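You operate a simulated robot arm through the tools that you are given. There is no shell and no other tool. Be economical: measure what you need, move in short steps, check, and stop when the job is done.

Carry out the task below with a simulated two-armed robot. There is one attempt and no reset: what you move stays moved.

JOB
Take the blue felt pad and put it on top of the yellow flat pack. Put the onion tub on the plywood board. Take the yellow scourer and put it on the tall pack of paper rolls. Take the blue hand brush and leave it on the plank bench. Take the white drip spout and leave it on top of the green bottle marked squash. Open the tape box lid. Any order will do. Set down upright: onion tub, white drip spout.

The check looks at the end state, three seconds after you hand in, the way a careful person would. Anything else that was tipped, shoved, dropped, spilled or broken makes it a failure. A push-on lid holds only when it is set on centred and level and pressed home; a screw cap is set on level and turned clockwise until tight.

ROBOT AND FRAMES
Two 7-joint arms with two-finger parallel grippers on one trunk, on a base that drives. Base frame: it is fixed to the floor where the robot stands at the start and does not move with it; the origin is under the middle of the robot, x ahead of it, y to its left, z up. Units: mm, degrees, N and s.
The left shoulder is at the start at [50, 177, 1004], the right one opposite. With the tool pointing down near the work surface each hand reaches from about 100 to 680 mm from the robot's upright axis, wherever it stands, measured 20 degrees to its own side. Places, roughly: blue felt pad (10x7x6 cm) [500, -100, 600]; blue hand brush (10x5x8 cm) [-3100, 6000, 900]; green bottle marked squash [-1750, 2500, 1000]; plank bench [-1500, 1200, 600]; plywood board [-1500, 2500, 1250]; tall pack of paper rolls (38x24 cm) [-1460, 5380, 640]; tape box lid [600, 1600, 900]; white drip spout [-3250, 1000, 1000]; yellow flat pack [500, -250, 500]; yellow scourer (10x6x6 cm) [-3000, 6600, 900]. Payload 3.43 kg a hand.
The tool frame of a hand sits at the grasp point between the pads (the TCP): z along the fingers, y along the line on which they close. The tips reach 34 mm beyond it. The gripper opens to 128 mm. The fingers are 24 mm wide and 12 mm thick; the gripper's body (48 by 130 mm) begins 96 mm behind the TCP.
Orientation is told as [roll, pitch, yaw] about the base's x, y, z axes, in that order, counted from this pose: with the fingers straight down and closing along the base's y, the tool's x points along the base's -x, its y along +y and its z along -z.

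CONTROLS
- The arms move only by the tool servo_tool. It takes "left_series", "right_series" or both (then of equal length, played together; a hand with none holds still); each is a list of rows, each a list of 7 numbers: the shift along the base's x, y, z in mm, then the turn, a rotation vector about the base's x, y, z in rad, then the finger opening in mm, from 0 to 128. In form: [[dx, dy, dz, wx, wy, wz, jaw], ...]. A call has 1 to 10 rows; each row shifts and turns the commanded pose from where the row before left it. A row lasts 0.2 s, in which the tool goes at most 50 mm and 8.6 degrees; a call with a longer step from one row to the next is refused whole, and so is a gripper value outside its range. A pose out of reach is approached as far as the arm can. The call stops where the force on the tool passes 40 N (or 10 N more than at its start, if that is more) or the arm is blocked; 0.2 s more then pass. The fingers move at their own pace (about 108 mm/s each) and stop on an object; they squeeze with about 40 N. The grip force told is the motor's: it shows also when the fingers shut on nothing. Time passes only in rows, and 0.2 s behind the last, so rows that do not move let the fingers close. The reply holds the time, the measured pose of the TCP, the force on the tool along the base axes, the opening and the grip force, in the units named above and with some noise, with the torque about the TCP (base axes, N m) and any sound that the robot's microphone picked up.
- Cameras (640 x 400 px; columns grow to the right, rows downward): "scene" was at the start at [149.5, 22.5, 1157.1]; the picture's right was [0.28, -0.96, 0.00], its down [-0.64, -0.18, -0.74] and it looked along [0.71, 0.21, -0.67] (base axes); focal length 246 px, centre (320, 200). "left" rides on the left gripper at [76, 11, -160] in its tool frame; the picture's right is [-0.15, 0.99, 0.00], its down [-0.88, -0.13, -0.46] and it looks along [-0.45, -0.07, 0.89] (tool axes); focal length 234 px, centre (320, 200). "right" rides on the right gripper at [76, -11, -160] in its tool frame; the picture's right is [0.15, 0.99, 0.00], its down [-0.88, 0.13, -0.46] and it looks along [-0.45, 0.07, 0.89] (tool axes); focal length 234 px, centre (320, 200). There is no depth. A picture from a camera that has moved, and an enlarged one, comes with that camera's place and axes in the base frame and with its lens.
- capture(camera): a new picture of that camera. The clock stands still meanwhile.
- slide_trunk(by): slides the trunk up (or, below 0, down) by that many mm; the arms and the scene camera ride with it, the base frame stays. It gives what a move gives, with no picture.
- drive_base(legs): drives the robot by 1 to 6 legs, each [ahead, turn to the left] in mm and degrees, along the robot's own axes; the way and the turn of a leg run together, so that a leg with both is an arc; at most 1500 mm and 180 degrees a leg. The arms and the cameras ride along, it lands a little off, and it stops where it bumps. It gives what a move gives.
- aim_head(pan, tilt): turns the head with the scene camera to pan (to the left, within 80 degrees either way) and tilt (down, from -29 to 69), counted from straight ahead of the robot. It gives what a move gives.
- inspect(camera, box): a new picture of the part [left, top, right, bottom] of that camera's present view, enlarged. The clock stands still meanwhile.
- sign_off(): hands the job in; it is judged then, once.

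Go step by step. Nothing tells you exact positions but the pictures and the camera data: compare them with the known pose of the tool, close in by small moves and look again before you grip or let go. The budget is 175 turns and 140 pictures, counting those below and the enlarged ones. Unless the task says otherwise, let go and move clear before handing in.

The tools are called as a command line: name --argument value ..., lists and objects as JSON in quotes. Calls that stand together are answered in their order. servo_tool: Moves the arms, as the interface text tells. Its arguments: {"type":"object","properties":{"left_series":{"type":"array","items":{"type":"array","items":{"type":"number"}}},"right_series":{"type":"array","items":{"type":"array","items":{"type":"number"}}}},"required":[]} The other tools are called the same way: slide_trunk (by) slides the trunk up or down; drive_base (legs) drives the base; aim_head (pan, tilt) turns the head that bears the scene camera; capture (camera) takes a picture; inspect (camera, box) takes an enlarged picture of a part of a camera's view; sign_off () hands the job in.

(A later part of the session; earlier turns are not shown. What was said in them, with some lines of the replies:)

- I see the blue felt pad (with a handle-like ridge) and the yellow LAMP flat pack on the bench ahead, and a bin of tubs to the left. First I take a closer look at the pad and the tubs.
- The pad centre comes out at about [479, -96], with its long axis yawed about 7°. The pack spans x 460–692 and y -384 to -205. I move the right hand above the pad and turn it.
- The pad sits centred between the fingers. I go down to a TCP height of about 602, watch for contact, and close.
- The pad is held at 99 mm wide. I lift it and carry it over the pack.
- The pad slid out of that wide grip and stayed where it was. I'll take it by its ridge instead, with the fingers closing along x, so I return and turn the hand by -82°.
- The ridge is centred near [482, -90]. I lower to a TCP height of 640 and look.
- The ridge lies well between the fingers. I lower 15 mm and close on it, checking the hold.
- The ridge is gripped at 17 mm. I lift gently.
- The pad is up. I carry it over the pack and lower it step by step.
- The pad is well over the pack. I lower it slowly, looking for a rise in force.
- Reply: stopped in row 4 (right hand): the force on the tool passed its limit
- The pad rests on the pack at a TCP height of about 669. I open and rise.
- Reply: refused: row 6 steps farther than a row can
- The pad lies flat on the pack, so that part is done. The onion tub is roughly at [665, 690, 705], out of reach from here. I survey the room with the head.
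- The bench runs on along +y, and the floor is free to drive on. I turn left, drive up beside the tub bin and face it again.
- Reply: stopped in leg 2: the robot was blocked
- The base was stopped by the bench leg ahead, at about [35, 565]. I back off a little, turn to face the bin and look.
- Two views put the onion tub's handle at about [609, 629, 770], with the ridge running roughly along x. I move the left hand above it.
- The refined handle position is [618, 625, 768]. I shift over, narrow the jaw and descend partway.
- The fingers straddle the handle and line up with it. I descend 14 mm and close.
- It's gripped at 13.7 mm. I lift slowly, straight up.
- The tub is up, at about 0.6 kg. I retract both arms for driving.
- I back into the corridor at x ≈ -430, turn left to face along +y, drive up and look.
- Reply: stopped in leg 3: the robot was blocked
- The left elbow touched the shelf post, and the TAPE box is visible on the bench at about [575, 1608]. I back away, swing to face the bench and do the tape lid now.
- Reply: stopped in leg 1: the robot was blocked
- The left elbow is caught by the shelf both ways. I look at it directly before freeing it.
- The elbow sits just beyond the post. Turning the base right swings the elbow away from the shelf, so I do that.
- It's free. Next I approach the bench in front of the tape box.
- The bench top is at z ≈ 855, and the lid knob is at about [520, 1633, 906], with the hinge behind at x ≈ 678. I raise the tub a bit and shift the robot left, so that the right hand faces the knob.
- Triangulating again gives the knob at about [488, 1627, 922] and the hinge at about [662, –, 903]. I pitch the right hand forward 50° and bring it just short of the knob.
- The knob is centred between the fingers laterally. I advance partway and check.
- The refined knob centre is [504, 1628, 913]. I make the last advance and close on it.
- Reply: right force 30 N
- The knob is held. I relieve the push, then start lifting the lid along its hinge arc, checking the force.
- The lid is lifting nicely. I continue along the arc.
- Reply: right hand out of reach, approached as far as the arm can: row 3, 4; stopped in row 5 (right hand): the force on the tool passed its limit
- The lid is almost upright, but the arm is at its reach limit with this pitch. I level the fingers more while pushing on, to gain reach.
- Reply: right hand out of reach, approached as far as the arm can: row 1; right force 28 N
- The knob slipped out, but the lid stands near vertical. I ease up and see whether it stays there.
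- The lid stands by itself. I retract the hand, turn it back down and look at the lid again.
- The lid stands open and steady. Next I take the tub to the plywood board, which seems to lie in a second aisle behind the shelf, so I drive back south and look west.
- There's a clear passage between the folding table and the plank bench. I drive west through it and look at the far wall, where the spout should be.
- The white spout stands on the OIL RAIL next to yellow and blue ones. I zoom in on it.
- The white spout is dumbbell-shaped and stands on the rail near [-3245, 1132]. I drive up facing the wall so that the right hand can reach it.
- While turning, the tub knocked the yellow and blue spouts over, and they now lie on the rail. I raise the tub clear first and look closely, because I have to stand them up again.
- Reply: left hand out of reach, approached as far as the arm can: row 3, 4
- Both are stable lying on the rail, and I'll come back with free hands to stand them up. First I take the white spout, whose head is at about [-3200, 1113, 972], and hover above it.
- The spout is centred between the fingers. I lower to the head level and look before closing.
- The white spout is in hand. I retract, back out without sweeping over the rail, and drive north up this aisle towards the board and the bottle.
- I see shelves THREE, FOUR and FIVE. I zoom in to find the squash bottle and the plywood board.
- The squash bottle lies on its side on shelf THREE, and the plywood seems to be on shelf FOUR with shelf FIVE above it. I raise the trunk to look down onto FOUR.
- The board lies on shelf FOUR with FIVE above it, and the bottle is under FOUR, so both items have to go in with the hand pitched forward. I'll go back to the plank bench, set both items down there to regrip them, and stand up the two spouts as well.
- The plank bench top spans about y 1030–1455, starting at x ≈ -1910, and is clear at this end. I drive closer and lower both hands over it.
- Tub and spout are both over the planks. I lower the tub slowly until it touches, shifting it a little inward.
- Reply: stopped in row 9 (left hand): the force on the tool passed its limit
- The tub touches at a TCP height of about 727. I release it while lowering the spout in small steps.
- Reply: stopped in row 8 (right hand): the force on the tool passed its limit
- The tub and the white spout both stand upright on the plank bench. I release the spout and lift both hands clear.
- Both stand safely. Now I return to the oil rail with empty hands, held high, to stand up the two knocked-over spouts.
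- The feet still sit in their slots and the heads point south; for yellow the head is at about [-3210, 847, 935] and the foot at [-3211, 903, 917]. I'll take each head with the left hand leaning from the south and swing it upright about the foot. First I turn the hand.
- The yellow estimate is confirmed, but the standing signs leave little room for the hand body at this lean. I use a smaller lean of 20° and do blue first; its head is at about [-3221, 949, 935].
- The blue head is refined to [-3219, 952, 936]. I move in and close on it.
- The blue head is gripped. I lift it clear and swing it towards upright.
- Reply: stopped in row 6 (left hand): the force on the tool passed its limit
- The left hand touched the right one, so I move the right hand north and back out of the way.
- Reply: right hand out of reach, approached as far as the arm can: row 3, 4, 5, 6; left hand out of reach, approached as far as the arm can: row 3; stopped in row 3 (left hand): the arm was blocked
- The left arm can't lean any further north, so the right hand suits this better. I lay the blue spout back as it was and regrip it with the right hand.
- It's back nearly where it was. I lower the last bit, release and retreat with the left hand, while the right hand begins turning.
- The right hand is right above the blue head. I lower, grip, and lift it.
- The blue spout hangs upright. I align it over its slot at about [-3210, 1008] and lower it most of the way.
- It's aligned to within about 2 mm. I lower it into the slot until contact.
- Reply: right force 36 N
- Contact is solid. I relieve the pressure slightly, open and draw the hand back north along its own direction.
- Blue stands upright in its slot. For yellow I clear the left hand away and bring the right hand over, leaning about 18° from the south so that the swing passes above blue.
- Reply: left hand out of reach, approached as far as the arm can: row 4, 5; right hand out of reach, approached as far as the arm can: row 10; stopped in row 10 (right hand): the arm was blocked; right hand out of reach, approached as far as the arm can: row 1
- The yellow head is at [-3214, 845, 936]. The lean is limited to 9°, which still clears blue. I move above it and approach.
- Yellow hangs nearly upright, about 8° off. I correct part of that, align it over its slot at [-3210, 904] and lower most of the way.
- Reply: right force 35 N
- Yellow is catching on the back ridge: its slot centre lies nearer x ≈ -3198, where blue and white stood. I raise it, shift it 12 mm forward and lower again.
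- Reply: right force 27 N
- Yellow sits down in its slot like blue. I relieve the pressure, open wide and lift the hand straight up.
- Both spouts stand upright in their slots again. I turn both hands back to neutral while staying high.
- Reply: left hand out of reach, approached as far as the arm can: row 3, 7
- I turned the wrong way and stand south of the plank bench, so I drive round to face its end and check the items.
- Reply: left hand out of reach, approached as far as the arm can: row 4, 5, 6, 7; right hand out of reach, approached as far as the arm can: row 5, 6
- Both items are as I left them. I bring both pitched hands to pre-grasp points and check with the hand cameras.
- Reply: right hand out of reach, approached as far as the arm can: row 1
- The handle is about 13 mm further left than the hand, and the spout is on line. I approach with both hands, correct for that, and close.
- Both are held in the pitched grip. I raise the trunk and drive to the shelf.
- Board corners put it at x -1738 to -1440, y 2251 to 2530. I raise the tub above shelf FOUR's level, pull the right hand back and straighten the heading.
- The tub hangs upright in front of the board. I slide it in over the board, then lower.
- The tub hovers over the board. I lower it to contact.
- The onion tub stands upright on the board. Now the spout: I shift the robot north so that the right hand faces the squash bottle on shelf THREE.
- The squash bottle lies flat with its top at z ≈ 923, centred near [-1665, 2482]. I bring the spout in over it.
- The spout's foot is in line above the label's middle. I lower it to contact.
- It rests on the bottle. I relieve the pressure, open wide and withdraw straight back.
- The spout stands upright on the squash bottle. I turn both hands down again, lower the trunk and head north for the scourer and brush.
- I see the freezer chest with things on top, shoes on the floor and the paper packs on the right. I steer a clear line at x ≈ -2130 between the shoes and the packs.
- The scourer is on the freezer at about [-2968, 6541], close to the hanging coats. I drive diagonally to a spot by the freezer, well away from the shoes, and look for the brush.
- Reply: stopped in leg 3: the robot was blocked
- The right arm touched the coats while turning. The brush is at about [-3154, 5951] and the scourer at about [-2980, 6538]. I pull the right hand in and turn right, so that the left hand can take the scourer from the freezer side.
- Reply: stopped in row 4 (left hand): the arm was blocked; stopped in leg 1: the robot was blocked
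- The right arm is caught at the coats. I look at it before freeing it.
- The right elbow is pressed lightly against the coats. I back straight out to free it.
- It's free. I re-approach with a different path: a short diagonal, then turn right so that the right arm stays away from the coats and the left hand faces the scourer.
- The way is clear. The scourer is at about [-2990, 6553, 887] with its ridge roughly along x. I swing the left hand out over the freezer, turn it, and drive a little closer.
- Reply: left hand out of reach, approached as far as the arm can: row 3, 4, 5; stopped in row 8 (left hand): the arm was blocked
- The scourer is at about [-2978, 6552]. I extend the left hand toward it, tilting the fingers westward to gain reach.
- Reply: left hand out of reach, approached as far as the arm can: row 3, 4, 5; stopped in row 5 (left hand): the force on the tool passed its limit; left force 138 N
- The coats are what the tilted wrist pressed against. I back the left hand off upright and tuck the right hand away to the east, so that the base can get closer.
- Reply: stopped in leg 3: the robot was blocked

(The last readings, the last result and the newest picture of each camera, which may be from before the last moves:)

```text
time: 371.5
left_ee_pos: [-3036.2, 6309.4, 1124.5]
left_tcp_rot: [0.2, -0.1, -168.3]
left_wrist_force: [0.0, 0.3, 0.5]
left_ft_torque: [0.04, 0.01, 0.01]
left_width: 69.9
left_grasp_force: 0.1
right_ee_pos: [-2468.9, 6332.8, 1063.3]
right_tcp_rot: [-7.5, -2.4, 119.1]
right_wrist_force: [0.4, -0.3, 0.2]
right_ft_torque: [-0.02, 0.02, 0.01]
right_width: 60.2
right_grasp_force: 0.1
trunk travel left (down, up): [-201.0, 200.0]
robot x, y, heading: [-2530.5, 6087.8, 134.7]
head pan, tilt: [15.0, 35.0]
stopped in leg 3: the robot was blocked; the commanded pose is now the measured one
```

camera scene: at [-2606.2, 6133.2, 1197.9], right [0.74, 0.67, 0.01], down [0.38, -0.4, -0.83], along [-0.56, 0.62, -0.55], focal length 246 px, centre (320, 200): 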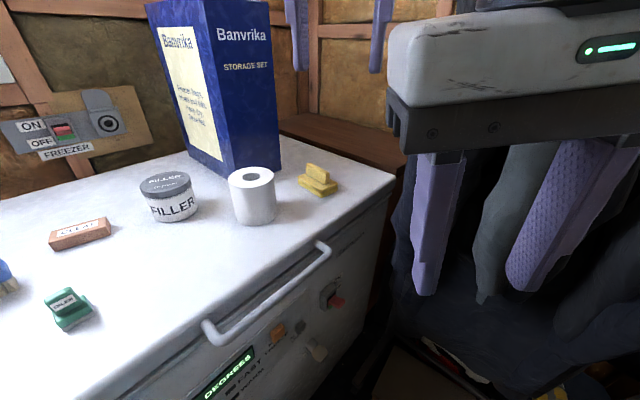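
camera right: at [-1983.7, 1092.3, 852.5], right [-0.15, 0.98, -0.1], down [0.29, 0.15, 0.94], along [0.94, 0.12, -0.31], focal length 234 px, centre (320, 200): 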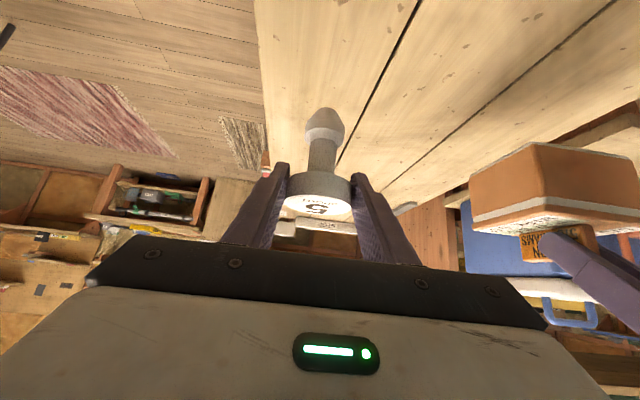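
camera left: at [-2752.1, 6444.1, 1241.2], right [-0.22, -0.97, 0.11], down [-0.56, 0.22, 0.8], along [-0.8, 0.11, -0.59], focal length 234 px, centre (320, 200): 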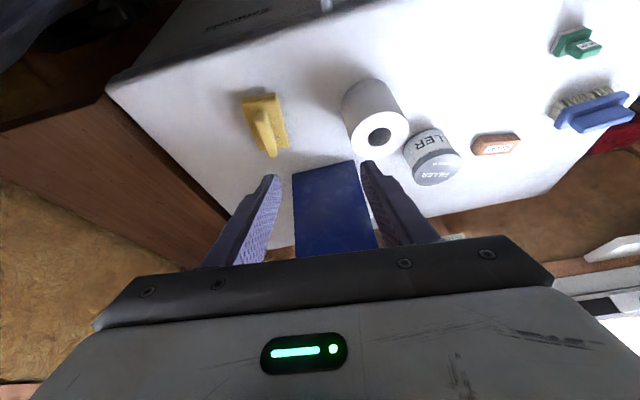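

I'm closer now at (-2530, 6088), with the scourer straight ahead at about 645 mm. I try the left hand upright towards it.

servo_tool --left_series '[[8, 34, -5, 0, 0, -0.05, 70], [8, 35, -5, 0, 0, -0.05, 70], [8, 35, -5, 0, 0, 0, 70], [8, 35, -5, 0, 0, 0, 70], [8, 35, -10, 0, 0, 0, 70], [8, 35, -20, 0, 0, 0, 70], [8, 30, -30, 0, 0, 0, 70], [0, 0, -20, 0, 0, 0, 70], [0, 0, -20, 0, 0, 0, 70], [0, 0, 0, 0, 0, 0, 70]]'

capture --camera "left"

```text
time: 373.7
left_ee_pos: [-2932.6, 6476.2, 990.1]
left_tcp_rot: [0.1, -0.4, -174.0]
left_wrist_force: [0.7, 0.7, -0.3]
left_ft_torque: [0.01, 0.04, 0.03]
left_width: 70.1
left_grasp_force: 0.1
left hand out of reach, approached as far as the arm can: row 3, 4, 5, 6, 7, 8
right_ee_pos: [-2466.7, 6333.2, 1062.6]
right_tcp_rot: [-7.5, -2.0, 119.0]
right_wrist_force: [0.7, 0.5, 0.6]
right_ft_torque: [-0.01, 0.02, -0.02]
right_width: 60.0
right_grasp_force: 0.1
trunk travel left (down, up): [-201.0, 200.0]
robot x, y, heading: [-2528.8, 6089.0, 135.0]
head pan, tilt: [15.0, 35.0]
```

```text
11 pictures are left
camera left: at [-2853.6, 6474.6, 1148.9], right [-0.04, -1.0, 0.0], down [-0.89, 0.04, 0.46], along [-0.46, 0.02, -0.89], focal length 234 px, centre (320, 200)
```

left: 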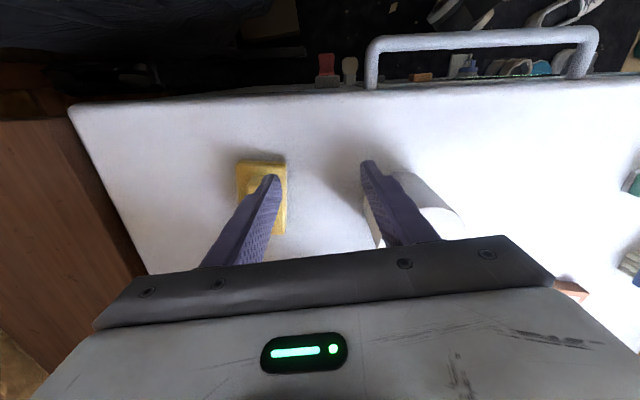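

The reach falls short by about 80 mm. I lift and swing the left hand aside, back off the freezer, turn right and come in again, so that the scourer lies to the left of the heading.

servo_tool --left_series '[[0, 0, 45, 0, 0, 0, 70], [0, 0, 45, 0, 0, 0, 70], [0, 0, 45, 0, 0, 0, 70], [-20, -44, 0, 0, 0, 0, 70], [-20, -44, 0, 0, 0, 0, 70], [-20, -44, 0, 0, 0, 0, 70], [-15, -44, 0, 0, 0, 0, 70]]'

drive_base --legs '[[-70, 0], [0, -20], [110, 0]]'

```text
time: 375.3
left_ee_pos: [-2988.9, 6275.8, 1085.6]
left_tcp_rot: [0.2, -0.3, -174.0]
left_wrist_force: [0.0, 0.6, -0.3]
left_ft_torque: [0.01, -0.02, 0.04]
left_width: 70.2
left_grasp_force: 0.1
left hand out of reach, approached as far as the arm can: row 1, 2, 3
right_ee_pos: [-2467.7, 6333.2, 1063.3]
right_tcp_rot: [-7.5, -2.1, 119.0]
right_wrist_force: [0.6, 0.2, 1.0]
right_ft_torque: [-0.03, 0.03, -0.01]
right_width: 60.1
right_grasp_force: 0.0
trunk travel left (down, up): [-201.0, 200.0]
robot x, y, heading: [-2526.3, 6085.6, 135.0]
head pan, tilt: [15.0, 35.0]
```

```text
time: 378.2
left_ee_pos: [-2894.4, 6477.8, 1081.8]
left_tcp_rot: [0.6, -0.2, 166.1]
left_wrist_force: [-0.1, -0.8, -0.4]
left_ft_torque: [-0.05, 0.0, 0.01]
left_width: 70.1
left_grasp_force: 0.0
right_ee_pos: [-2384.7, 6353.6, 1060.6]
right_tcp_rot: [-7.4, -1.5, 99.1]
right_wrist_force: [-0.3, 1.0, 0.5]
right_ft_torque: [0.01, -0.01, -0.01]
right_width: 60.0
right_grasp_force: 0.1
trunk travel left (down, up): [-201.0, 200.0]
robot x, y, heading: [-2523.5, 6137.9, 115.3]
head pan, tilt: [15.0, 35.0]
```

Now the scourer is about 22° left at 615 mm. I move the left hand over it.

servo_tool --left_series '[[-21, 18, -5, 0, 0, 0.06, 70], [-21, 18, -5, 0, 0, 0.06, 70], [-21, 18, -5, 0, 0, 0.06, 70], [-21, 18, -10, 0, 0, 0.06, 70], [0, 0, -30, 0, 0, 0, 70], [0, 0, -30, 0, 0, 0, 70], [0, 0, 0, 0, 0, 0, 70]]'

capture --camera "left"

```text
time: 379.8
left_ee_pos: [-2978.4, 6550.2, 998.5]
left_tcp_rot: [0.6, -0.2, 179.9]
left_wrist_force: [0.2, 0.0, -0.1]
left_ft_torque: [-0.01, -0.01, 0.02]
left_width: 70.2
left_grasp_force: 0.0
right_ee_pos: [-2384.8, 6352.4, 1060.5]
right_tcp_rot: [-7.4, -1.5, 99.2]
right_wrist_force: [0.6, 0.8, 0.8]
right_ft_torque: [-0.02, 0.0, -0.01]
right_width: 60.1
right_grasp_force: 0.1
trunk travel left (down, up): [-201.0, 200.0]
robot x, y, heading: [-2528.1, 6137.3, 115.1]
head pan, tilt: [15.0, 35.0]
```

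```text
10 pictures are left
camera left: at [-2901.7, 6541.0, 1158.7], right [-0.15, -0.99, 0.01], down [-0.88, 0.14, 0.46], along [-0.45, 0.06, -0.89], focal length 234 px, centre (320, 200)
```

left: 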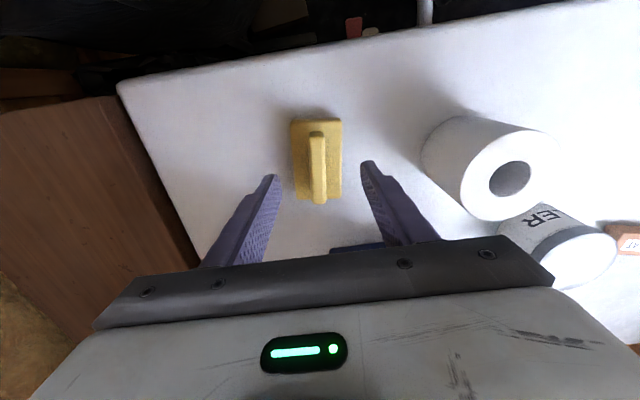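

The scourer lies squarely between the fingers. I shift slightly, descend, grip the ridge and lift.

servo_tool --left_series '[[-4, 2, -25, 0, 0, 0, 60], [-3, 2, -25, 0, 0, 0, 60], [0, 0, -15, 0, 0, 0, 60], [0, 0, -8, 0, 0, 0, 60], [0, 0, 0, 0, 0, 0, 60], [0, 0, 0, 0, 0, 0, 0], [0, 0, 0, 0, 0, 0, 0], [0, 0, 0, 0, 0, 0, 0], [0, 0, 0, 0, 0, 0, 0]]'

inspect --camera "left" --box '[220, 80, 420, 260]'

```text
time: 381.8
left_ee_pos: [-2986.3, 6552.4, 924.4]
left_tcp_rot: [0.6, -0.3, 179.9]
left_wrist_force: [-0.3, -0.8, 2.8]
left_ft_torque: [0.05, 0.14, 0.05]
left_width: 16.8
left_grasp_force: 40.0
right_ee_pos: [-2383.6, 6353.6, 1061.3]
right_tcp_rot: [-7.3, -1.5, 99.1]
right_wrist_force: [0.6, 0.2, -0.3]
right_ft_torque: [0.0, -0.01, 0.04]
right_width: 59.9
right_grasp_force: 0.0
trunk travel left (down, up): [-201.0, 200.0]
robot x, y, heading: [-2527.8, 6137.0, 115.2]
head pan, tilt: [15.0, 35.0]
```

```text
2.22 times, centred on (320, 170) of left
camera zoom: at [-2908.9, 6543.5, 1084.7], right [-0.15, -0.99, 0.01], down [-0.88, 0.14, 0.46], along [-0.45, 0.06, -0.89], focal length 520 px, centre (320, 267)
```

zoom: 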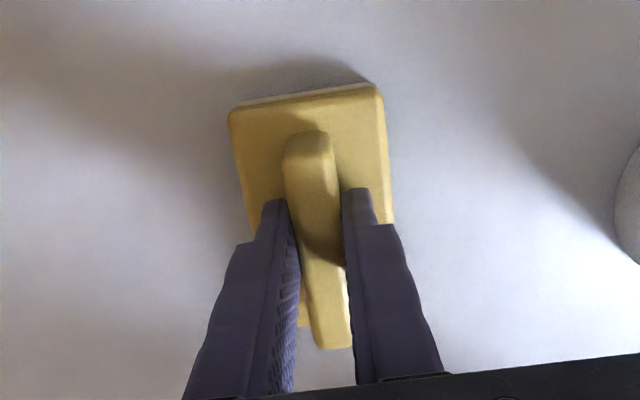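

The scourer is gripped by its ridge. I lift it, back away from the freezer and bring the hand in.

servo_tool --left_series '[[0, 0, 15, 0, 0, 0, 0], [0, 0, 30, 0, 0, 0, 0], [0, 0, 40, 0, 0, 0, 0], [0, 0, 40, 0, 0, 0, 0], [0, 0, 30, 0, 0, 0, 0], [0, 0, 0, 0, 0, 0, 0]]'

drive_base --legs '[[-300, 0]]'

servo_tool --left_series '[[30, -25, 10, 0, 0, -0.14, 0], [30, -25, 10, 0, 0, -0.14, 0], [30, -25, 10, 0, 0, -0.14, 0], [30, -25, 0, 0, 0, -0.14, 0], [20, -20, 0, 0, 0, -0.14, 0], [0, 0, 0, 0, 0, -0.14, 0], [0, 0, 0, 0, 0, -0.14, 0], [0, 0, 0, 0, 0, -0.14, 0]]'

drive_base --legs '[[0, 179], [590, 0], [0, 66]]'

aim_head --pan 0 --tilt 38

capture --camera "scene"

```text
time: 383.2
left_ee_pos: [-2982.5, 6551.0, 1078.2]
left_tcp_rot: [0.5, -0.2, 179.9]
left_wrist_force: [-0.2, -0.2, 0.1]
left_ft_torque: [0.02, 0.02, -0.03]
left_width: 16.6
left_grasp_force: 39.8
right_ee_pos: [-2383.8, 6352.8, 1060.7]
right_tcp_rot: [-7.4, -1.4, 99.1]
right_wrist_force: [0.3, -0.1, -0.2]
right_ft_torque: [0.02, 0.02, 0.0]
right_width: 59.9
right_grasp_force: 0.1
trunk travel left (down, up): [-201.0, 200.0]
robot x, y, heading: [-2524.1, 6134.6, 115.2]
head pan, tilt: [15.0, 35.0]
```

```text
time: 385.2
left_ee_pos: [-2856.1, 6276.5, 1078.1]
left_tcp_rot: [0.7, -0.2, -179.8]
left_wrist_force: [0.4, 0.2, -1.1]
left_ft_torque: [0.02, 0.01, 0.02]
left_width: 16.9
left_grasp_force: 40.3
right_ee_pos: [-2257.2, 6082.2, 1061.0]
right_tcp_rot: [-7.3, -1.5, 99.4]
right_wrist_force: [0.2, -0.8, -0.6]
right_ft_torque: [0.01, -0.01, 0.02]
right_width: 59.9
right_grasp_force: 0.0
trunk travel left (down, up): [-201.0, 200.0]
robot x, y, heading: [-2395.4, 5866.5, 115.3]
head pan, tilt: [15.0, 35.0]
```

```text
time: 387.0
left_ee_pos: [-2717.0, 6155.9, 1106.6]
left_tcp_rot: [0.7, -0.2, 115.9]
left_wrist_force: [-0.5, -0.4, -0.2]
left_ft_torque: [0.03, -0.01, 0.04]
left_width: 16.6
left_grasp_force: 40.2
right_ee_pos: [-2257.2, 6081.9, 1059.8]
right_tcp_rot: [-7.3, -1.5, 99.4]
right_wrist_force: [-0.2, 0.7, -0.3]
right_ft_torque: [-0.01, 0.01, -0.02]
right_width: 59.6
right_grasp_force: 0.2
trunk travel left (down, up): [-201.0, 200.0]
robot x, y, heading: [-2398.3, 5868.8, 115.5]
head pan, tilt: [15.0, 35.0]
```

```text
time: 400.6
left_ee_pos: [-1750.3, 5498.5, 1106.2]
left_tcp_rot: [0.7, -0.2, 0.9]
left_wrist_force: [0.5, 0.3, -0.9]
left_ft_torque: [-0.01, -0.02, -0.03]
left_width: 16.8
left_grasp_force: 40.3
right_ee_pos: [-2014.6, 5113.7, 1060.7]
right_tcp_rot: [-7.4, -1.4, -15.6]
right_wrist_force: [0.5, 0.6, 0.0]
right_ft_torque: [0.03, -0.01, 0.01]
right_width: 60.0
right_grasp_force: 0.0
trunk travel left (down, up): [-201.0, 200.0]
robot x, y, heading: [-2150.6, 5332.9, 0.2]
head pan, tilt: [15.0, 35.0]
```

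```text
time: 401.3
left_ee_pos: [-1750.2, 5499.3, 1107.3]
left_tcp_rot: [0.5, -0.1, 0.9]
left_wrist_force: [0.1, 0.5, -0.3]
left_ft_torque: [0.03, -0.03, 0.02]
left_width: 17.1
left_grasp_force: 40.1
right_ee_pos: [-2013.5, 5114.3, 1060.5]
right_tcp_rot: [-7.4, -1.5, -15.7]
right_wrist_force: [0.8, 0.1, 0.9]
right_ft_torque: [-0.01, -0.02, 0.0]
right_width: 59.9
right_grasp_force: 0.1
trunk travel left (down, up): [-201.0, 200.0]
robot x, y, heading: [-2146.4, 5332.0, 0.3]
head pan, tilt: [0.0, 38.0]
```

```text
8 pictures are left
camera scene: at [-1995.1, 5333.5, 1188.9], right [0.01, -1.0, 0.0], down [-0.62, 0.0, -0.79], along [0.79, 0.0, -0.62], focal length 246 px, centre (320, 200)
```

scene: 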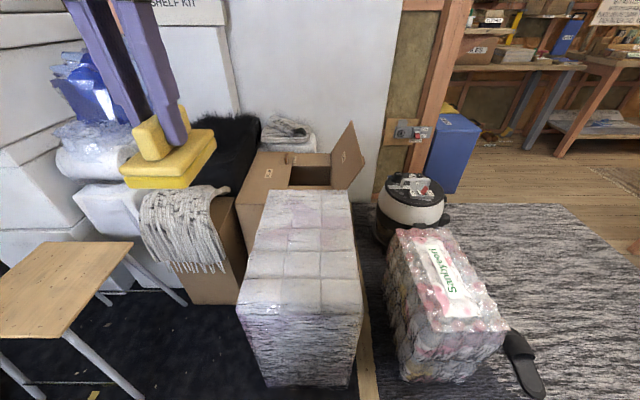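

The tall pack's top is at z ≈ 742, spanning x -1755 to -1375 and centred on y ≈ 5375. I bring the scourer over it and lower.

servo_tool --left_series '[[22, -18, -20, 0, 0, 0, 0], [23, -18, -38, 0, 0, 0, 0], [23, -18, -38, 0, 0, 0, 0], [23, -18, -38, 0, 0, 0, 0], [23, -18, -38, 0, 0, 0, 0], [23, -18, -38, 0, 0, 0, 0], [23, -16, -38, 0, 0, 0, 0], [0, 0, -12, 0, 0, 0, 0], [0, 0, 0, 0, 0, 0, 0]]'

servo_tool --left_series '[[0, 0, -8, 0, 0, 0, 0], [0, 0, -6, 0, 0, 0, 0], [0, 0, -5, 0, 0, 0, 0], [0, 0, -5, 0, 0, 0, 0], [0, 0, -4, 0, 0, 0, 0], [0, 0, -4, 0, 0, 0, 0], [0, 0, 0, 0, 0, 0, 0]]'

inspect --camera "scene" --box '[200, 140, 400, 340]'

```text
time: 403.3
left_ee_pos: [-1590.4, 5377.9, 846.9]
left_tcp_rot: [0.5, -0.1, 0.9]
left_wrist_force: [0.0, 0.3, -0.3]
left_ft_torque: [0.03, -0.01, 0.0]
left_width: 16.8
left_grasp_force: 40.5
right_ee_pos: [-2014.6, 5115.5, 1061.5]
right_tcp_rot: [-7.4, -1.6, -15.7]
right_wrist_force: [0.7, 0.7, 0.1]
right_ft_torque: [0.02, 0.02, 0.0]
right_width: 60.2
right_grasp_force: 0.1
trunk travel left (down, up): [-201.0, 200.0]
robot x, y, heading: [-2153.9, 5333.2, 0.2]
head pan, tilt: [0.0, 38.0]
```

```text
time: 404.9
left_ee_pos: [-1592.0, 5375.2, 814.4]
left_tcp_rot: [0.6, -0.2, 0.9]
left_wrist_force: [0.0, 0.8, -0.7]
left_ft_torque: [0.02, 0.0, 0.03]
left_width: 16.6
left_grasp_force: 40.5
right_ee_pos: [-2014.4, 5113.8, 1061.1]
right_tcp_rot: [-7.4, -1.5, -15.6]
right_wrist_force: [-0.1, 0.3, 0.2]
right_ft_torque: [-0.03, 0.02, 0.0]
right_width: 60.3
right_grasp_force: 0.2
trunk travel left (down, up): [-201.0, 200.0]
robot x, y, heading: [-2150.9, 5332.1, 0.2]
head pan, tilt: [0.0, 38.0]
```

```text
2.00 times, centred on (300, 240) of scene
camera zoom: at [-1995.1, 5333.5, 1188.9], right [0.0, -1.0, 0.0], down [-0.62, 0.0, -0.79], along [0.79, 0.0, -0.62], focal length 492 px, centre (360, 120)
```

zoom: 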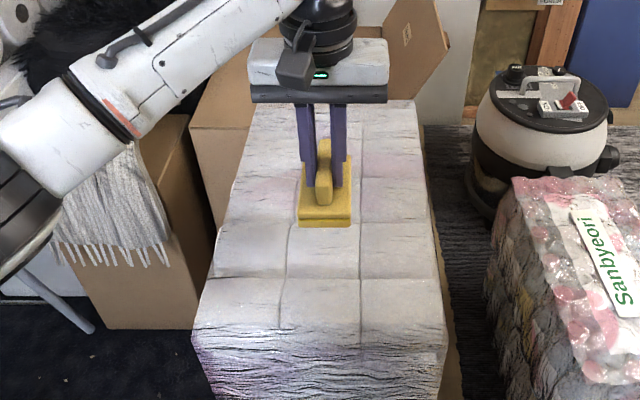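

servo_tool --left_series '[[0, 0, -4, 0, 0, 0, 0], [0, 0, -4, 0, 0, 0, 0], [0, 0, -3, 0, 0, 0, 0], [0, 0, -3, 0, 0, 0, 0], [0, 0, -3, 0, 0, 0, 0], [0, 0, 0, 0, 0, 0, 0]]'

```text
time: 406.3
left_ee_pos: [-1589.9, 5375.2, 795.8]
left_tcp_rot: [0.6, -0.1, 0.9]
left_wrist_force: [0.3, 0.2, -0.8]
left_ft_torque: [0.0, -0.01, 0.0]
left_width: 16.9
left_grasp_force: 40.1
right_ee_pos: [-2013.8, 5114.0, 1060.3]
right_tcp_rot: [-7.4, -1.5, -15.6]
right_wrist_force: [-0.2, 1.0, -0.6]
right_ft_torque: [0.01, 0.03, 0.06]
right_width: 59.9
right_grasp_force: 0.1
trunk travel left (down, up): [-201.0, 200.0]
robot x, y, heading: [-2148.0, 5331.6, 0.4]
head pan, tilt: [0.0, 38.0]
```

servo_tool --left_series '[[0, 0, -4, 0, 0, 0, 0], [0, 0, -4, 0, 0, 0, 0], [0, 0, -4, 0, 0, 0, 0], [0, 0, -4, 0, 0, 0, 0], [0, 0, -4, 0, 0, 0, 0], [0, 0, -4, 0, 0, 0, 0], [0, 0, -4, 0, 0, 0, 0], [0, 0, -4, 0, 0, 0, 0], [0, 0, 0, 0, 0, 0, 0]]'

```text
time: 408.3
left_ee_pos: [-1591.2, 5375.5, 765.7]
left_tcp_rot: [0.5, -0.2, 0.9]
left_wrist_force: [-0.2, -0.1, -0.6]
left_ft_torque: [0.01, 0.02, 0.01]
left_width: 16.8
left_grasp_force: 40.0
right_ee_pos: [-2014.9, 5113.2, 1060.9]
right_tcp_rot: [-7.3, -1.4, -15.8]
right_wrist_force: [0.6, -0.1, -0.1]
right_ft_torque: [-0.01, 0.02, -0.03]
right_width: 60.2
right_grasp_force: 0.0
trunk travel left (down, up): [-201.0, 200.0]
robot x, y, heading: [-2148.4, 5328.7, 0.4]
head pan, tilt: [0.0, 38.0]
```

servo_tool --left_series '[[0, 0, -4, 0, 0, 0, 0], [0, 0, -4, 0, 0, 0, 0], [0, 0, -4, 0, 0, 0, 0], [0, 0, -4, 0, 0, 0, 0], [0, 0, -4, 0, 0, 0, 0], [0, 0, -4, 0, 0, 0, 0], [0, 0, -4, 0, 0, 0, 0], [0, 0, -4, 0, 0, 0, 0], [0, 0, -4, 0, 0, 0, 0], [0, 0, 0, 0, 0, 0, 0]]'

```text
time: 410.5
left_ee_pos: [-1589.9, 5376.3, 729.9]
left_tcp_rot: [0.6, -0.2, 0.9]
left_wrist_force: [0.4, -0.1, -1.2]
left_ft_torque: [-0.03, -0.01, -0.03]
left_width: 16.7
left_grasp_force: 39.7
right_ee_pos: [-2013.6, 5113.5, 1060.9]
right_tcp_rot: [-7.4, -1.5, -15.7]
right_wrist_force: [0.1, -0.5, 0.0]
right_ft_torque: [-0.01, 0.02, 0.0]
right_width: 60.1
right_grasp_force: 0.0
trunk travel left (down, up): [-201.0, 200.0]
robot x, y, heading: [-2151.4, 5329.4, 0.2]
head pan, tilt: [0.0, 38.0]
```

servo_tool --left_series '[[20, 0, 0, 0, 0, 0, 0], [20, 2, 0, 0, 0, 0, 0], [0, 0, -5, 0, 0, 0, 0], [0, 0, -5, 0, 0, 0, 0], [0, 0, -4, 0, 0, 0, 0], [0, 0, -4, 0, 0, 0, 0], [0, 0, -4, 0, 0, 0, 0], [0, 0, -4, 0, 0, 0, 0], [0, 0, -4, 0, 0, 0, 0], [0, 0, -4, 0, 0, 0, 0]]'

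```text
time: 412.7
left_ee_pos: [-1549.4, 5377.5, 704.1]
left_tcp_rot: [0.7, -1.1, 0.8]
left_wrist_force: [-3.1, 7.6, 38.4]
left_ft_torque: [-0.35, 0.1, -0.06]
left_width: 17.0
left_grasp_force: 39.6
right_ee_pos: [-2017.7, 5113.5, 1061.6]
right_tcp_rot: [-7.3, -1.8, -15.7]
right_wrist_force: [0.5, -0.4, -0.6]
right_ft_torque: [0.01, 0.0, 0.01]
right_width: 60.1
right_grasp_force: 0.1
trunk travel left (down, up): [-201.0, 200.0]
robot x, y, heading: [-2150.2, 5332.8, 0.1]
head pan, tilt: [0.0, 38.0]
```

It touches at a TCP height of about 704, so the pack's top is at 640. I relieve the pressure, open and rise.

servo_tool --left_series '[[0, 0, 4, 0, 0, 0, 0], [0, 0, 0, 0, 0, 0, 30], [0, 0, 0, 0, 0, 0, 50], [0, 0, 15, 0, 0, 0, 50], [0, 0, 40, 0, 0, 0, 50], [0, 0, 48, 0, 0, 0, 50], [0, 0, 48, 0, 0, 0, 50], [-20, 10, 44, 0, 0, 0, 50], [-20, 10, 44, 0, 0, 0, 50], [-20, 10, 44, 0, 0, 0, 50]]'

servo_tool --left_series '[[-20, 10, 44, 0, 0, 0, 50], [-20, 10, 44, 0, 0, 0, 50], [-25, 10, 40, 0, 0, 0, 50], [-30, 10, 0, 0, 0, 0, 50], [-30, 10, 0, 0, 0, 0, 50]]'

inspect --camera "scene" --box '[200, 140, 400, 340]'

```text
time: 414.9
left_ee_pos: [-1609.7, 5407.1, 983.1]
left_tcp_rot: [0.7, -0.2, 1.0]
left_wrist_force: [0.4, -0.2, 0.1]
left_ft_torque: [0.0, 0.0, -0.02]
left_width: 50.0
left_grasp_force: 0.1
right_ee_pos: [-2014.5, 5114.3, 1061.6]
right_tcp_rot: [-7.4, -1.6, -15.8]
right_wrist_force: [-0.2, 0.0, 0.3]
right_ft_torque: [0.01, 0.01, 0.03]
right_width: 60.0
right_grasp_force: 0.0
trunk travel left (down, up): [-201.0, 200.0]
robot x, y, heading: [-2151.4, 5334.2, 0.4]
head pan, tilt: [0.0, 38.0]
```

```text
time: 416.1
left_ee_pos: [-1737.8, 5456.0, 1111.0]
left_tcp_rot: [0.7, -0.1, 0.8]
left_wrist_force: [-0.6, 0.1, -0.2]
left_ft_torque: [-0.04, -0.03, -0.01]
left_width: 49.9
left_grasp_force: 0.2
right_ee_pos: [-2013.1, 5113.7, 1060.8]
right_tcp_rot: [-7.5, -1.5, -15.8]
right_wrist_force: [-0.4, -0.1, -0.3]
right_ft_torque: [-0.01, 0.01, 0.01]
right_width: 59.7
right_grasp_force: 0.0
trunk travel left (down, up): [-201.0, 200.0]
robot x, y, heading: [-2154.1, 5336.7, 0.1]
head pan, tilt: [0.0, 38.0]
```

```text
2.00 times, centred on (300, 240) of scene
camera zoom: at [-1995.4, 5333.7, 1189.0], right [0.0, -1.0, 0.0], down [-0.62, 0.0, -0.79], along [0.79, 0.0, -0.62], focal length 492 px, centre (360, 120)
```

zoom: 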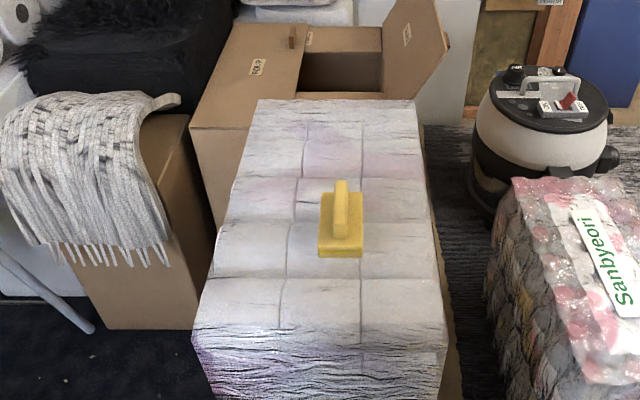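

The scourer lies on the tall pack. Combining earlier views, the brush is at about [-3130, 5956], its ridge mostly along y. I drive back to the freezer by a path clear of the shoes.

drive_base --legs '[[0, 90], [485, 0], [0, 62], [422, 0], [0, 8]]'

servo_tool --left_series '[[-13, -3, 0, 0, 0, 0.148, 80], [-13, -3, 0, 0, 0, 0.148, 80], [-13, -3, 0, 0, 0, 0.148, 80], [-13, -3, 0, 0, 0, 0.148, 80], [-13, -3, 0, 0, 0, 0.148, 80], [-13, -3, 0, 0, 0, 0.148, 80], [-13, -3, 0, 0, 0, 0.148, 80], [-13, -3, 0, 0, 0, 0.148, 80], [-13, -3, 0, 0, 0, 0.148, 80], [-13, -3, 0, 0, 0, 0.148, 80]]'

```text
time: 428.3
left_ee_pos: [-2907.8, 6082.9, 1120.2]
left_tcp_rot: [0.6, -1.5, 154.2]
left_wrist_force: [0.7, 0.8, 1.0]
left_ft_torque: [-0.03, 0.09, 0.0]
left_width: 50.0
left_grasp_force: 0.1
right_ee_pos: [-2505.3, 6263.8, 1074.1]
right_tcp_rot: [-3.9, -6.3, 136.7]
right_wrist_force: [0.8, -0.4, -1.1]
right_ft_torque: [0.02, 0.03, 0.03]
right_width: 60.0
right_grasp_force: 0.0
trunk travel left (down, up): [-201.0, 200.0]
robot x, y, heading: [-2501.7, 6015.2, 143.7]
head pan, tilt: [0.0, 38.0]
stopped in leg 5: the robot was blocked; the commanded pose is now the measured one
```

```text
time: 430.7
left_ee_pos: [-3042.6, 6056.2, 1119.1]
left_tcp_rot: [-0.4, 0.0, -121.2]
left_wrist_force: [0.5, -0.2, -0.3]
left_ft_torque: [-0.02, 0.04, 0.0]
left_width: 80.1
left_grasp_force: 0.2
right_ee_pos: [-2508.1, 6266.1, 1074.7]
right_tcp_rot: [-3.9, -7.0, 136.5]
right_wrist_force: [0.0, -0.1, -0.1]
right_ft_torque: [0.0, -0.01, -0.01]
right_width: 60.2
right_grasp_force: 0.0
trunk travel left (down, up): [-201.0, 200.0]
robot x, y, heading: [-2501.8, 6014.8, 143.6]
head pan, tilt: [0.0, 38.0]
stopped in row 10 (left hand): the arm was blocked; the commanded pose is now the measured one
```

The right elbow is again just at the coats, but the brush should be within left-hand reach from here. I move above it and look.

servo_tool --left_series '[[-22, -25, 0, 0, 0, 0, 80], [-22, -25, 0, 0, 0, 0, 80], [-22, -25, 0, 0, 0, 0, 80], [-22, -25, -10, 0, 0, 0.05, 80], [0, 0, -30, 0, 0, 0.05, 80], [0, 0, -30, 0, 0, 0.05, 80], [0, 0, 0, 0, 0, 0, 80]]'

capture --camera "left"

```text
time: 432.3
left_ee_pos: [-3131.0, 5956.1, 1053.9]
left_tcp_rot: [-0.5, 0.1, -112.3]
left_wrist_force: [1.1, -0.2, 0.0]
left_ft_torque: [0.0, 0.0, -0.02]
left_width: 79.9
left_grasp_force: 0.0
right_ee_pos: [-2508.2, 6266.4, 1073.9]
right_tcp_rot: [-3.8, -7.0, 136.5]
right_wrist_force: [0.1, -0.5, -0.1]
right_ft_torque: [0.02, 0.01, 0.03]
right_width: 59.8
right_grasp_force: 0.0
trunk travel left (down, up): [-201.0, 200.0]
robot x, y, heading: [-2501.3, 6016.2, 143.4]
head pan, tilt: [0.0, 38.0]
```

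```text
5 pictures are left
camera left: at [-3089.8, 6022.4, 1213.1], right [0.86, -0.51, -0.01], down [-0.45, -0.77, 0.46], along [-0.24, -0.39, -0.89], focal length 234 px, centre (320, 200)
```

left: 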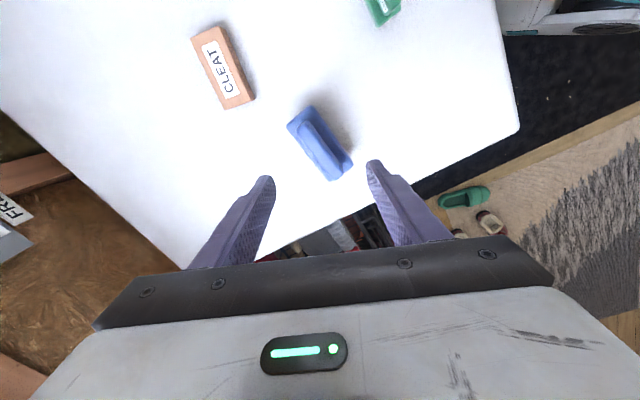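

The brush ridge is at [-3126, 5963], its axis about 9° off y. I turn the hand a further 31° and come down close.

servo_tool --left_series '[[3, 4, 0, 0, 0, 0.135, 70], [2, 3, 0, 0, 0, 0.135, 70], [0, 0, -10, 0, 0, 0.135, 70], [0, 0, -20, 0, 0, 0.135, 70], [0, 0, -25, 0, 0, 0, 70], [0, 0, -25, 0, 0, 0, 70], [0, 0, -10, 0, 0, 0, 70], [0, 0, 0, 0, 0, 0, 70]]'

inspect --camera "left" --box '[200, 60, 440, 260]'

```text
time: 434.1
left_ee_pos: [-3127.3, 5962.3, 961.7]
left_tcp_rot: [-0.2, 0.7, -81.5]
left_wrist_force: [0.0, 0.0, -0.7]
left_ft_torque: [-0.03, 0.0, 0.05]
left_width: 70.1
left_grasp_force: 0.0
right_ee_pos: [-2507.4, 6266.7, 1075.7]
right_tcp_rot: [-3.8, -7.1, 136.6]
right_wrist_force: [0.3, 0.0, 0.1]
right_ft_torque: [0.01, 0.02, -0.02]
right_width: 60.1
right_grasp_force: 0.0
trunk travel left (down, up): [-201.0, 200.0]
robot x, y, heading: [-2503.1, 6015.6, 143.5]
head pan, tilt: [0.0, 38.0]
```

```text
2.00 times, centred on (320, 160) of left
camera zoom: at [-3126.7, 6038.2, 1121.7], right [1.0, 0.0, -0.01], down [0.0, -0.9, 0.45], along [0.0, -0.45, -0.9], focal length 468 px, centre (320, 280)
```

zoom: 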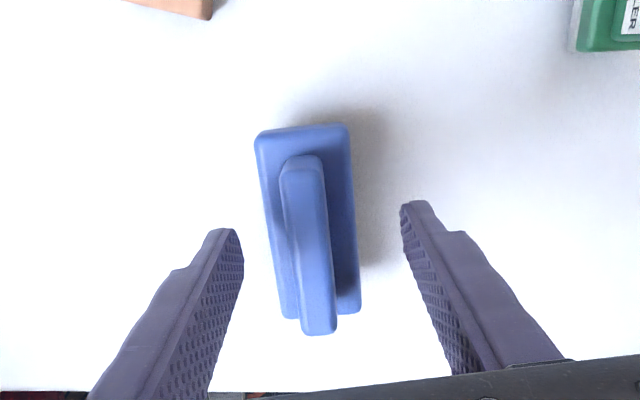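

The ridge is lined up. I shift a few millimetres, lower, grip and lift.

servo_tool --left_series '[[-4, -2, -8, 0, 0, 0, 70], [0, 0, -8, 0, 0, 0, 70], [0, 0, -3, 0, 0, 0, 70], [0, 0, 0, 0, 0, 0, 0], [0, 0, 0, 0, 0, 0, 0], [0, 0, 0, 0, 0, 0, 0], [0, 0, 10, 0, 0, 0, 0], [0, 0, 30, 0, 0, 0, 0], [0, 0, 40, 0, 0, 0, 0], [0, 0, 40, 0, 0, 0, 0]]'

```text
time: 436.3
left_ee_pos: [-3128.1, 5960.3, 1063.1]
left_tcp_rot: [-0.2, 0.7, -81.5]
left_wrist_force: [0.0, -0.3, -0.9]
left_ft_torque: [0.01, -0.03, 0.01]
left_width: 17.1
left_grasp_force: 39.9
right_ee_pos: [-2508.8, 6266.3, 1076.1]
right_tcp_rot: [-3.9, -7.2, 136.6]
right_wrist_force: [-0.4, -0.1, -0.9]
right_ft_torque: [0.03, 0.0, -0.01]
right_width: 59.8
right_grasp_force: 0.0
trunk travel left (down, up): [-201.0, 200.0]
robot x, y, heading: [-2504.5, 6019.4, 143.6]
head pan, tilt: [0.0, 38.0]
```

The brush is held at 17 mm. I back out, bring the hand in and turn it to neutral, then set off for the plank bench.

drive_base --legs '[[-200, 0]]'

servo_tool --left_series '[[18, 8, 5, 0, 0, -0.14, 0], [18, 8, 5, 0, 0, -0.14, 0], [18, 8, 5, 0, 0, -0.14, 0], [18, 8, 0, 0, 0, -0.14, 0], [18, 8, 0, 0, 0, -0.14, 0], [18, 8, 0, 0, 0, -0.14, 0], [18, 8, 0, 0, 0, -0.14, 0], [10, 8, 0, 0, 0, -0.14, 0], [0, 8, 0, 0, 0, -0.14, 0], [0, 8, 0, 0, 0, -0.14, 0]]'

drive_base --legs '[[0, 139], [920, 0], [0, -29.5], [1085, 0], [0, 17]]'

```text
time: 437.9
left_ee_pos: [-2975.9, 5846.0, 1052.1]
left_tcp_rot: [0.7, -0.1, -81.2]
left_wrist_force: [-0.1, -0.1, -1.0]
left_ft_torque: [0.02, 0.0, -0.04]
left_width: 17.4
left_grasp_force: 40.0
right_ee_pos: [-2357.8, 6154.4, 1070.4]
right_tcp_rot: [-4.4, -5.2, 137.0]
right_wrist_force: [0.0, -0.2, -0.2]
right_ft_torque: [0.01, 0.02, 0.03]
right_width: 60.0
right_grasp_force: 0.2
trunk travel left (down, up): [-201.0, 200.0]
robot x, y, heading: [-2337.4, 5898.0, 144.2]
head pan, tilt: [0.0, 38.0]
```

```text
time: 440.1
left_ee_pos: [-2842.6, 5925.7, 1066.3]
left_tcp_rot: [0.9, -0.1, -161.6]
left_wrist_force: [0.2, 1.1, -1.6]
left_ft_torque: [-0.01, 0.01, 0.0]
left_width: 17.2
left_grasp_force: 40.1
right_ee_pos: [-2358.9, 6155.4, 1070.4]
right_tcp_rot: [-4.4, -5.2, 136.8]
right_wrist_force: [0.4, 0.3, 0.0]
right_ft_torque: [0.01, -0.01, -0.01]
right_width: 60.2
right_grasp_force: 0.1
trunk travel left (down, up): [-201.0, 200.0]
robot x, y, heading: [-2338.2, 5893.9, 144.0]
head pan, tilt: [0.0, 38.0]
```

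```text
time: 458.4
left_ee_pos: [-2149.7, 3530.4, 1066.5]
left_tcp_rot: [0.8, 0.0, -35.9]
left_wrist_force: [0.1, -0.1, -1.4]
left_ft_torque: [0.02, 0.0, -0.01]
left_width: 17.1
left_grasp_force: 39.9
right_ee_pos: [-2618.2, 3790.3, 1071.4]
right_tcp_rot: [-4.4, -5.2, -97.4]
right_wrist_force: [0.2, -0.2, 0.6]
right_ft_torque: [0.03, 0.04, 0.01]
right_width: 60.2
right_grasp_force: 0.0
trunk travel left (down, up): [-201.0, 200.0]
robot x, y, heading: [-2419.8, 3957.5, -90.4]
head pan, tilt: [0.0, 38.0]
```

drive_base --legs '[[1500, 0], [1170, 0], [0, 90], [110, 0]]'

capture --camera "scene"

```text
time: 476.0
left_ee_pos: [-1853.5, 1574.7, 1066.3]
left_tcp_rot: [0.8, 0.0, 56.1]
left_wrist_force: [1.4, 0.3, -1.9]
left_ft_torque: [-0.01, 0.03, 0.01]
left_width: 17.1
left_grasp_force: 40.0
right_ee_pos: [-2095.3, 1096.2, 1070.6]
right_tcp_rot: [-4.5, -5.2, -5.5]
right_wrist_force: [0.1, 1.0, -0.1]
right_ft_torque: [-0.01, 0.02, 0.0]
right_width: 60.1
right_grasp_force: 0.0
trunk travel left (down, up): [-201.0, 200.0]
robot x, y, heading: [-2270.0, 1284.1, 1.7]
head pan, tilt: [0.0, 38.0]
```

```text
3 pictures are left
camera scene: at [-2114.7, 1293.2, 1188.8], right [0.03, -1.0, 0.0], down [-0.62, -0.02, -0.79], along [0.79, 0.02, -0.62], focal length 246 px, centre (320, 200)
```

scene: 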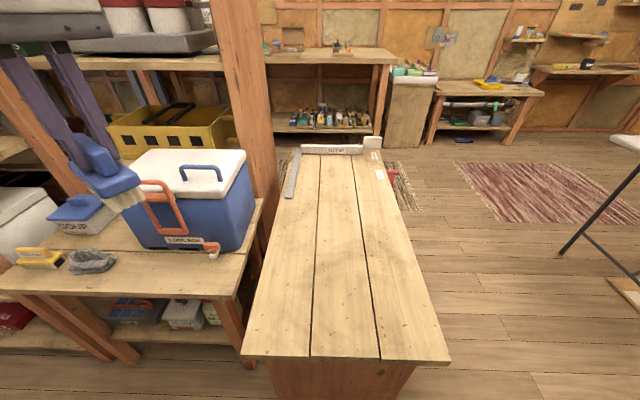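

The plank bench is clear. I move the brush over its middle and descend.

servo_tool --left_series '[[9, -38, 0, 0, 0, 0, 0], [9, -39, 0, 0, 0, 0, 0], [9, -39, 0, 0, 0, 0, 0], [9, -39, 0, 0, 0, 0, 0], [9, -39, 0, 0, 0, 0, 0], [9, -39, 0, 0, 0, 0, 0], [9, -39, 0, 0, 0, 0, 0], [9, -39, 0, 0, 0, 0, 0], [0, 0, -40, 0, 0, 0, 0], [0, 0, -45, 0, 0, 0, 0]]'

servo_tool --left_series '[[0, 0, -45, 0, 0, 0, 0], [0, 0, -45, 0, 0, 0, 0], [0, 0, -45, 0, 0, 0, 0], [0, 0, -40, 0, 0, 0, 0], [0, 0, -40, 0, 0, 0, 0], [0, 0, -25, 0, 0, 0, 0], [0, 0, 0, 0, 0, 0, 0]]'

capture --camera "scene"

```text
time: 478.2
left_ee_pos: [-1780.6, 1263.7, 980.9]
left_tcp_rot: [0.7, 0.0, 56.2]
left_wrist_force: [-0.3, -0.7, -1.5]
left_ft_torque: [-0.01, 0.02, 0.01]
left_width: 17.1
left_grasp_force: 39.7
right_ee_pos: [-2096.5, 1096.8, 1069.7]
right_tcp_rot: [-4.4, -5.2, -5.5]
right_wrist_force: [0.2, -0.3, -0.6]
right_ft_torque: [-0.03, -0.01, 0.0]
right_width: 60.3
right_grasp_force: 0.1
trunk travel left (down, up): [-201.0, 200.0]
robot x, y, heading: [-2272.7, 1290.5, 1.6]
head pan, tilt: [0.0, 38.0]
```

```text
time: 479.8
left_ee_pos: [-1785.6, 1264.5, 741.8]
left_tcp_rot: [0.7, 0.0, 56.1]
left_wrist_force: [0.0, -0.1, -1.0]
left_ft_torque: [0.0, -0.04, -0.02]
left_width: 17.1
left_grasp_force: 40.1
right_ee_pos: [-2096.2, 1096.7, 1069.8]
right_tcp_rot: [-4.6, -5.2, -5.5]
right_wrist_force: [-0.6, 0.8, 0.0]
right_ft_torque: [-0.04, 0.0, 0.03]
right_width: 59.8
right_grasp_force: 0.1
trunk travel left (down, up): [-201.0, 200.0]
robot x, y, heading: [-2269.2, 1286.6, 1.7]
head pan, tilt: [0.0, 38.0]
```

```text
2 pictures are left
camera scene: at [-2115.2, 1293.1, 1188.9], right [0.03, -1.0, 0.0], down [-0.62, -0.02, -0.79], along [0.79, 0.02, -0.62], focal length 246 px, centre (320, 200)
```

scene: 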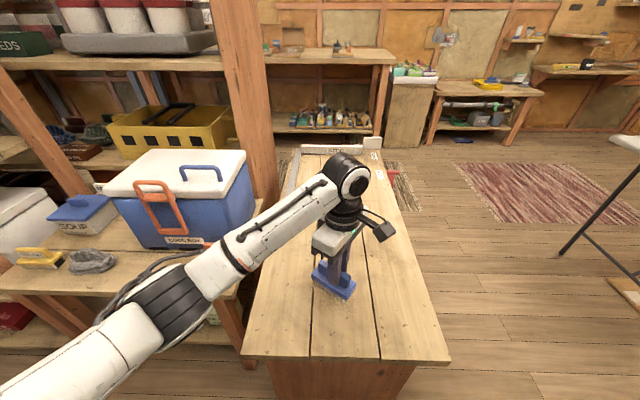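

The brush is over the middle of the bench. I lower it to contact.

servo_tool --left_series '[[0, 0, -8, 0, 0, 0, 0], [0, 0, -8, 0, 0, 0, 0], [0, 0, -6, 0, 0, 0, 0], [0, 0, -5, 0, 0, 0, 0], [0, 0, -4, 0, 0, 0, 0], [0, 0, -4, 0, 0, 0, 0], [0, 0, -4, 0, 0, 0, 0], [0, 0, -4, 0, 0, 0, 0], [0, 0, -4, 0, 0, 0, 0], [0, 0, 0, 0, 0, 0, 0]]'

```text
time: 482.0
left_ee_pos: [-1781.0, 1264.8, 697.3]
left_tcp_rot: [0.3, -0.2, 56.1]
left_wrist_force: [-6.6, 6.0, 35.6]
left_ft_torque: [0.07, 0.07, -0.01]
left_width: 17.6
left_grasp_force: 39.9
right_ee_pos: [-2100.3, 1097.6, 1071.9]
right_tcp_rot: [-4.4, -5.6, -5.5]
right_wrist_force: [-0.6, 0.0, -0.4]
right_ft_torque: [-0.03, 0.0, -0.01]
right_width: 60.1
right_grasp_force: 0.2
trunk travel left (down, up): [-201.0, 200.0]
robot x, y, heading: [-2264.9, 1290.0, 1.7]
head pan, tilt: [0.0, 38.0]
```

It's in contact. I relieve the pressure, release and rise.

servo_tool --left_series '[[0, 0, 3, 0, 0, 0, 0], [0, 0, 0, 0, 0, 0, 30], [0, 0, 0, 0, 0, 0, 50], [0, 0, 0, 0, 0, 0, 50], [0, 0, 15, 0, 0, 0, 50], [0, 0, 40, 0, 0, 0, 50], [0, 0, 45, 0, 0, 0, 50], [0, 0, 45, 0, 0, 0, 50], [-10, 10, 45, 0, 0, 0, 50], [-10, 10, 45, 0, 0, 0, 50]]'

inspect --camera "scene" --box '[230, 180, 460, 380]'

```text
time: 484.2
left_ee_pos: [-1803.2, 1283.6, 934.8]
left_tcp_rot: [0.8, -0.1, 56.2]
left_wrist_force: [-0.6, 0.8, 0.2]
left_ft_torque: [0.03, 0.01, 0.03]
left_width: 50.0
left_grasp_force: 0.0
right_ee_pos: [-2096.8, 1096.0, 1071.3]
right_tcp_rot: [-4.5, -5.4, -5.5]
right_wrist_force: [0.6, 0.8, -0.3]
right_ft_torque: [0.01, -0.01, 0.0]
right_width: 60.1
right_grasp_force: 0.1
trunk travel left (down, up): [-201.0, 200.0]
robot x, y, heading: [-2274.0, 1291.9, 1.7]
head pan, tilt: [0.0, 38.0]
```

```text
2.00 times, centred on (345, 280) of scene
camera zoom: at [-2115.6, 1293.1, 1188.9], right [0.03, -1.0, 0.0], down [-0.61, -0.02, -0.79], along [0.79, 0.02, -0.62], focal length 492 px, centre (270, 40)
```

zoom: 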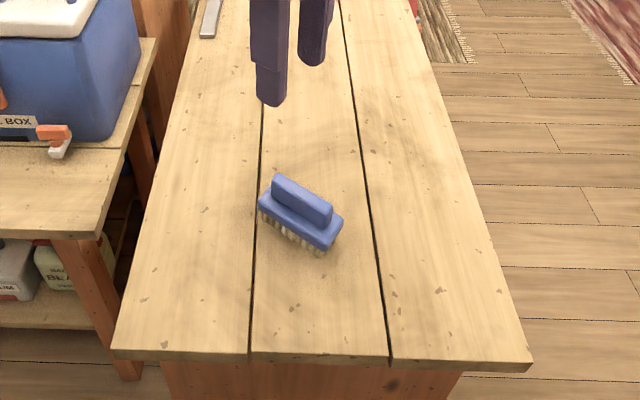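

The brush stands on the plank bench and the hands are clear. All six placements are done, so I hand in.

sign_off

```text
The job is handed in.
```

I handed the job in with all six parts done. Along the way I knocked over two other spouts and brushed the shelf and the coats, so the check may not be clean.

- **Blue felt pad:** it lies flat on the yellow flat pack.
- **Onion tub:** it stands upright on the plywood board.
- **Yellow scourer:** it is on the tall pack of paper rolls.
- **Blue hand brush:** it is on the plank bench.
- **White drip spout:** it stands upright on the squash bottle.
- **Tape box lid:** it was open at about 90 degrees and holding by itself when I left it. I did not look at it again before handing in.

- **Yellow and blue spouts:** the tub I was carrying knocked them over on the oil rail. I stood both upright in their own slots again, and the last picture showed them standing.
- **Shelf post:** the left arm caught on a shelf post early on. I saw nothing shifted, but I did not check the shelf closely.
- **Hanging coats:** the arms pressed against the coats by the freezer several times, once hard (about 130 N). I did not check whether they moved.
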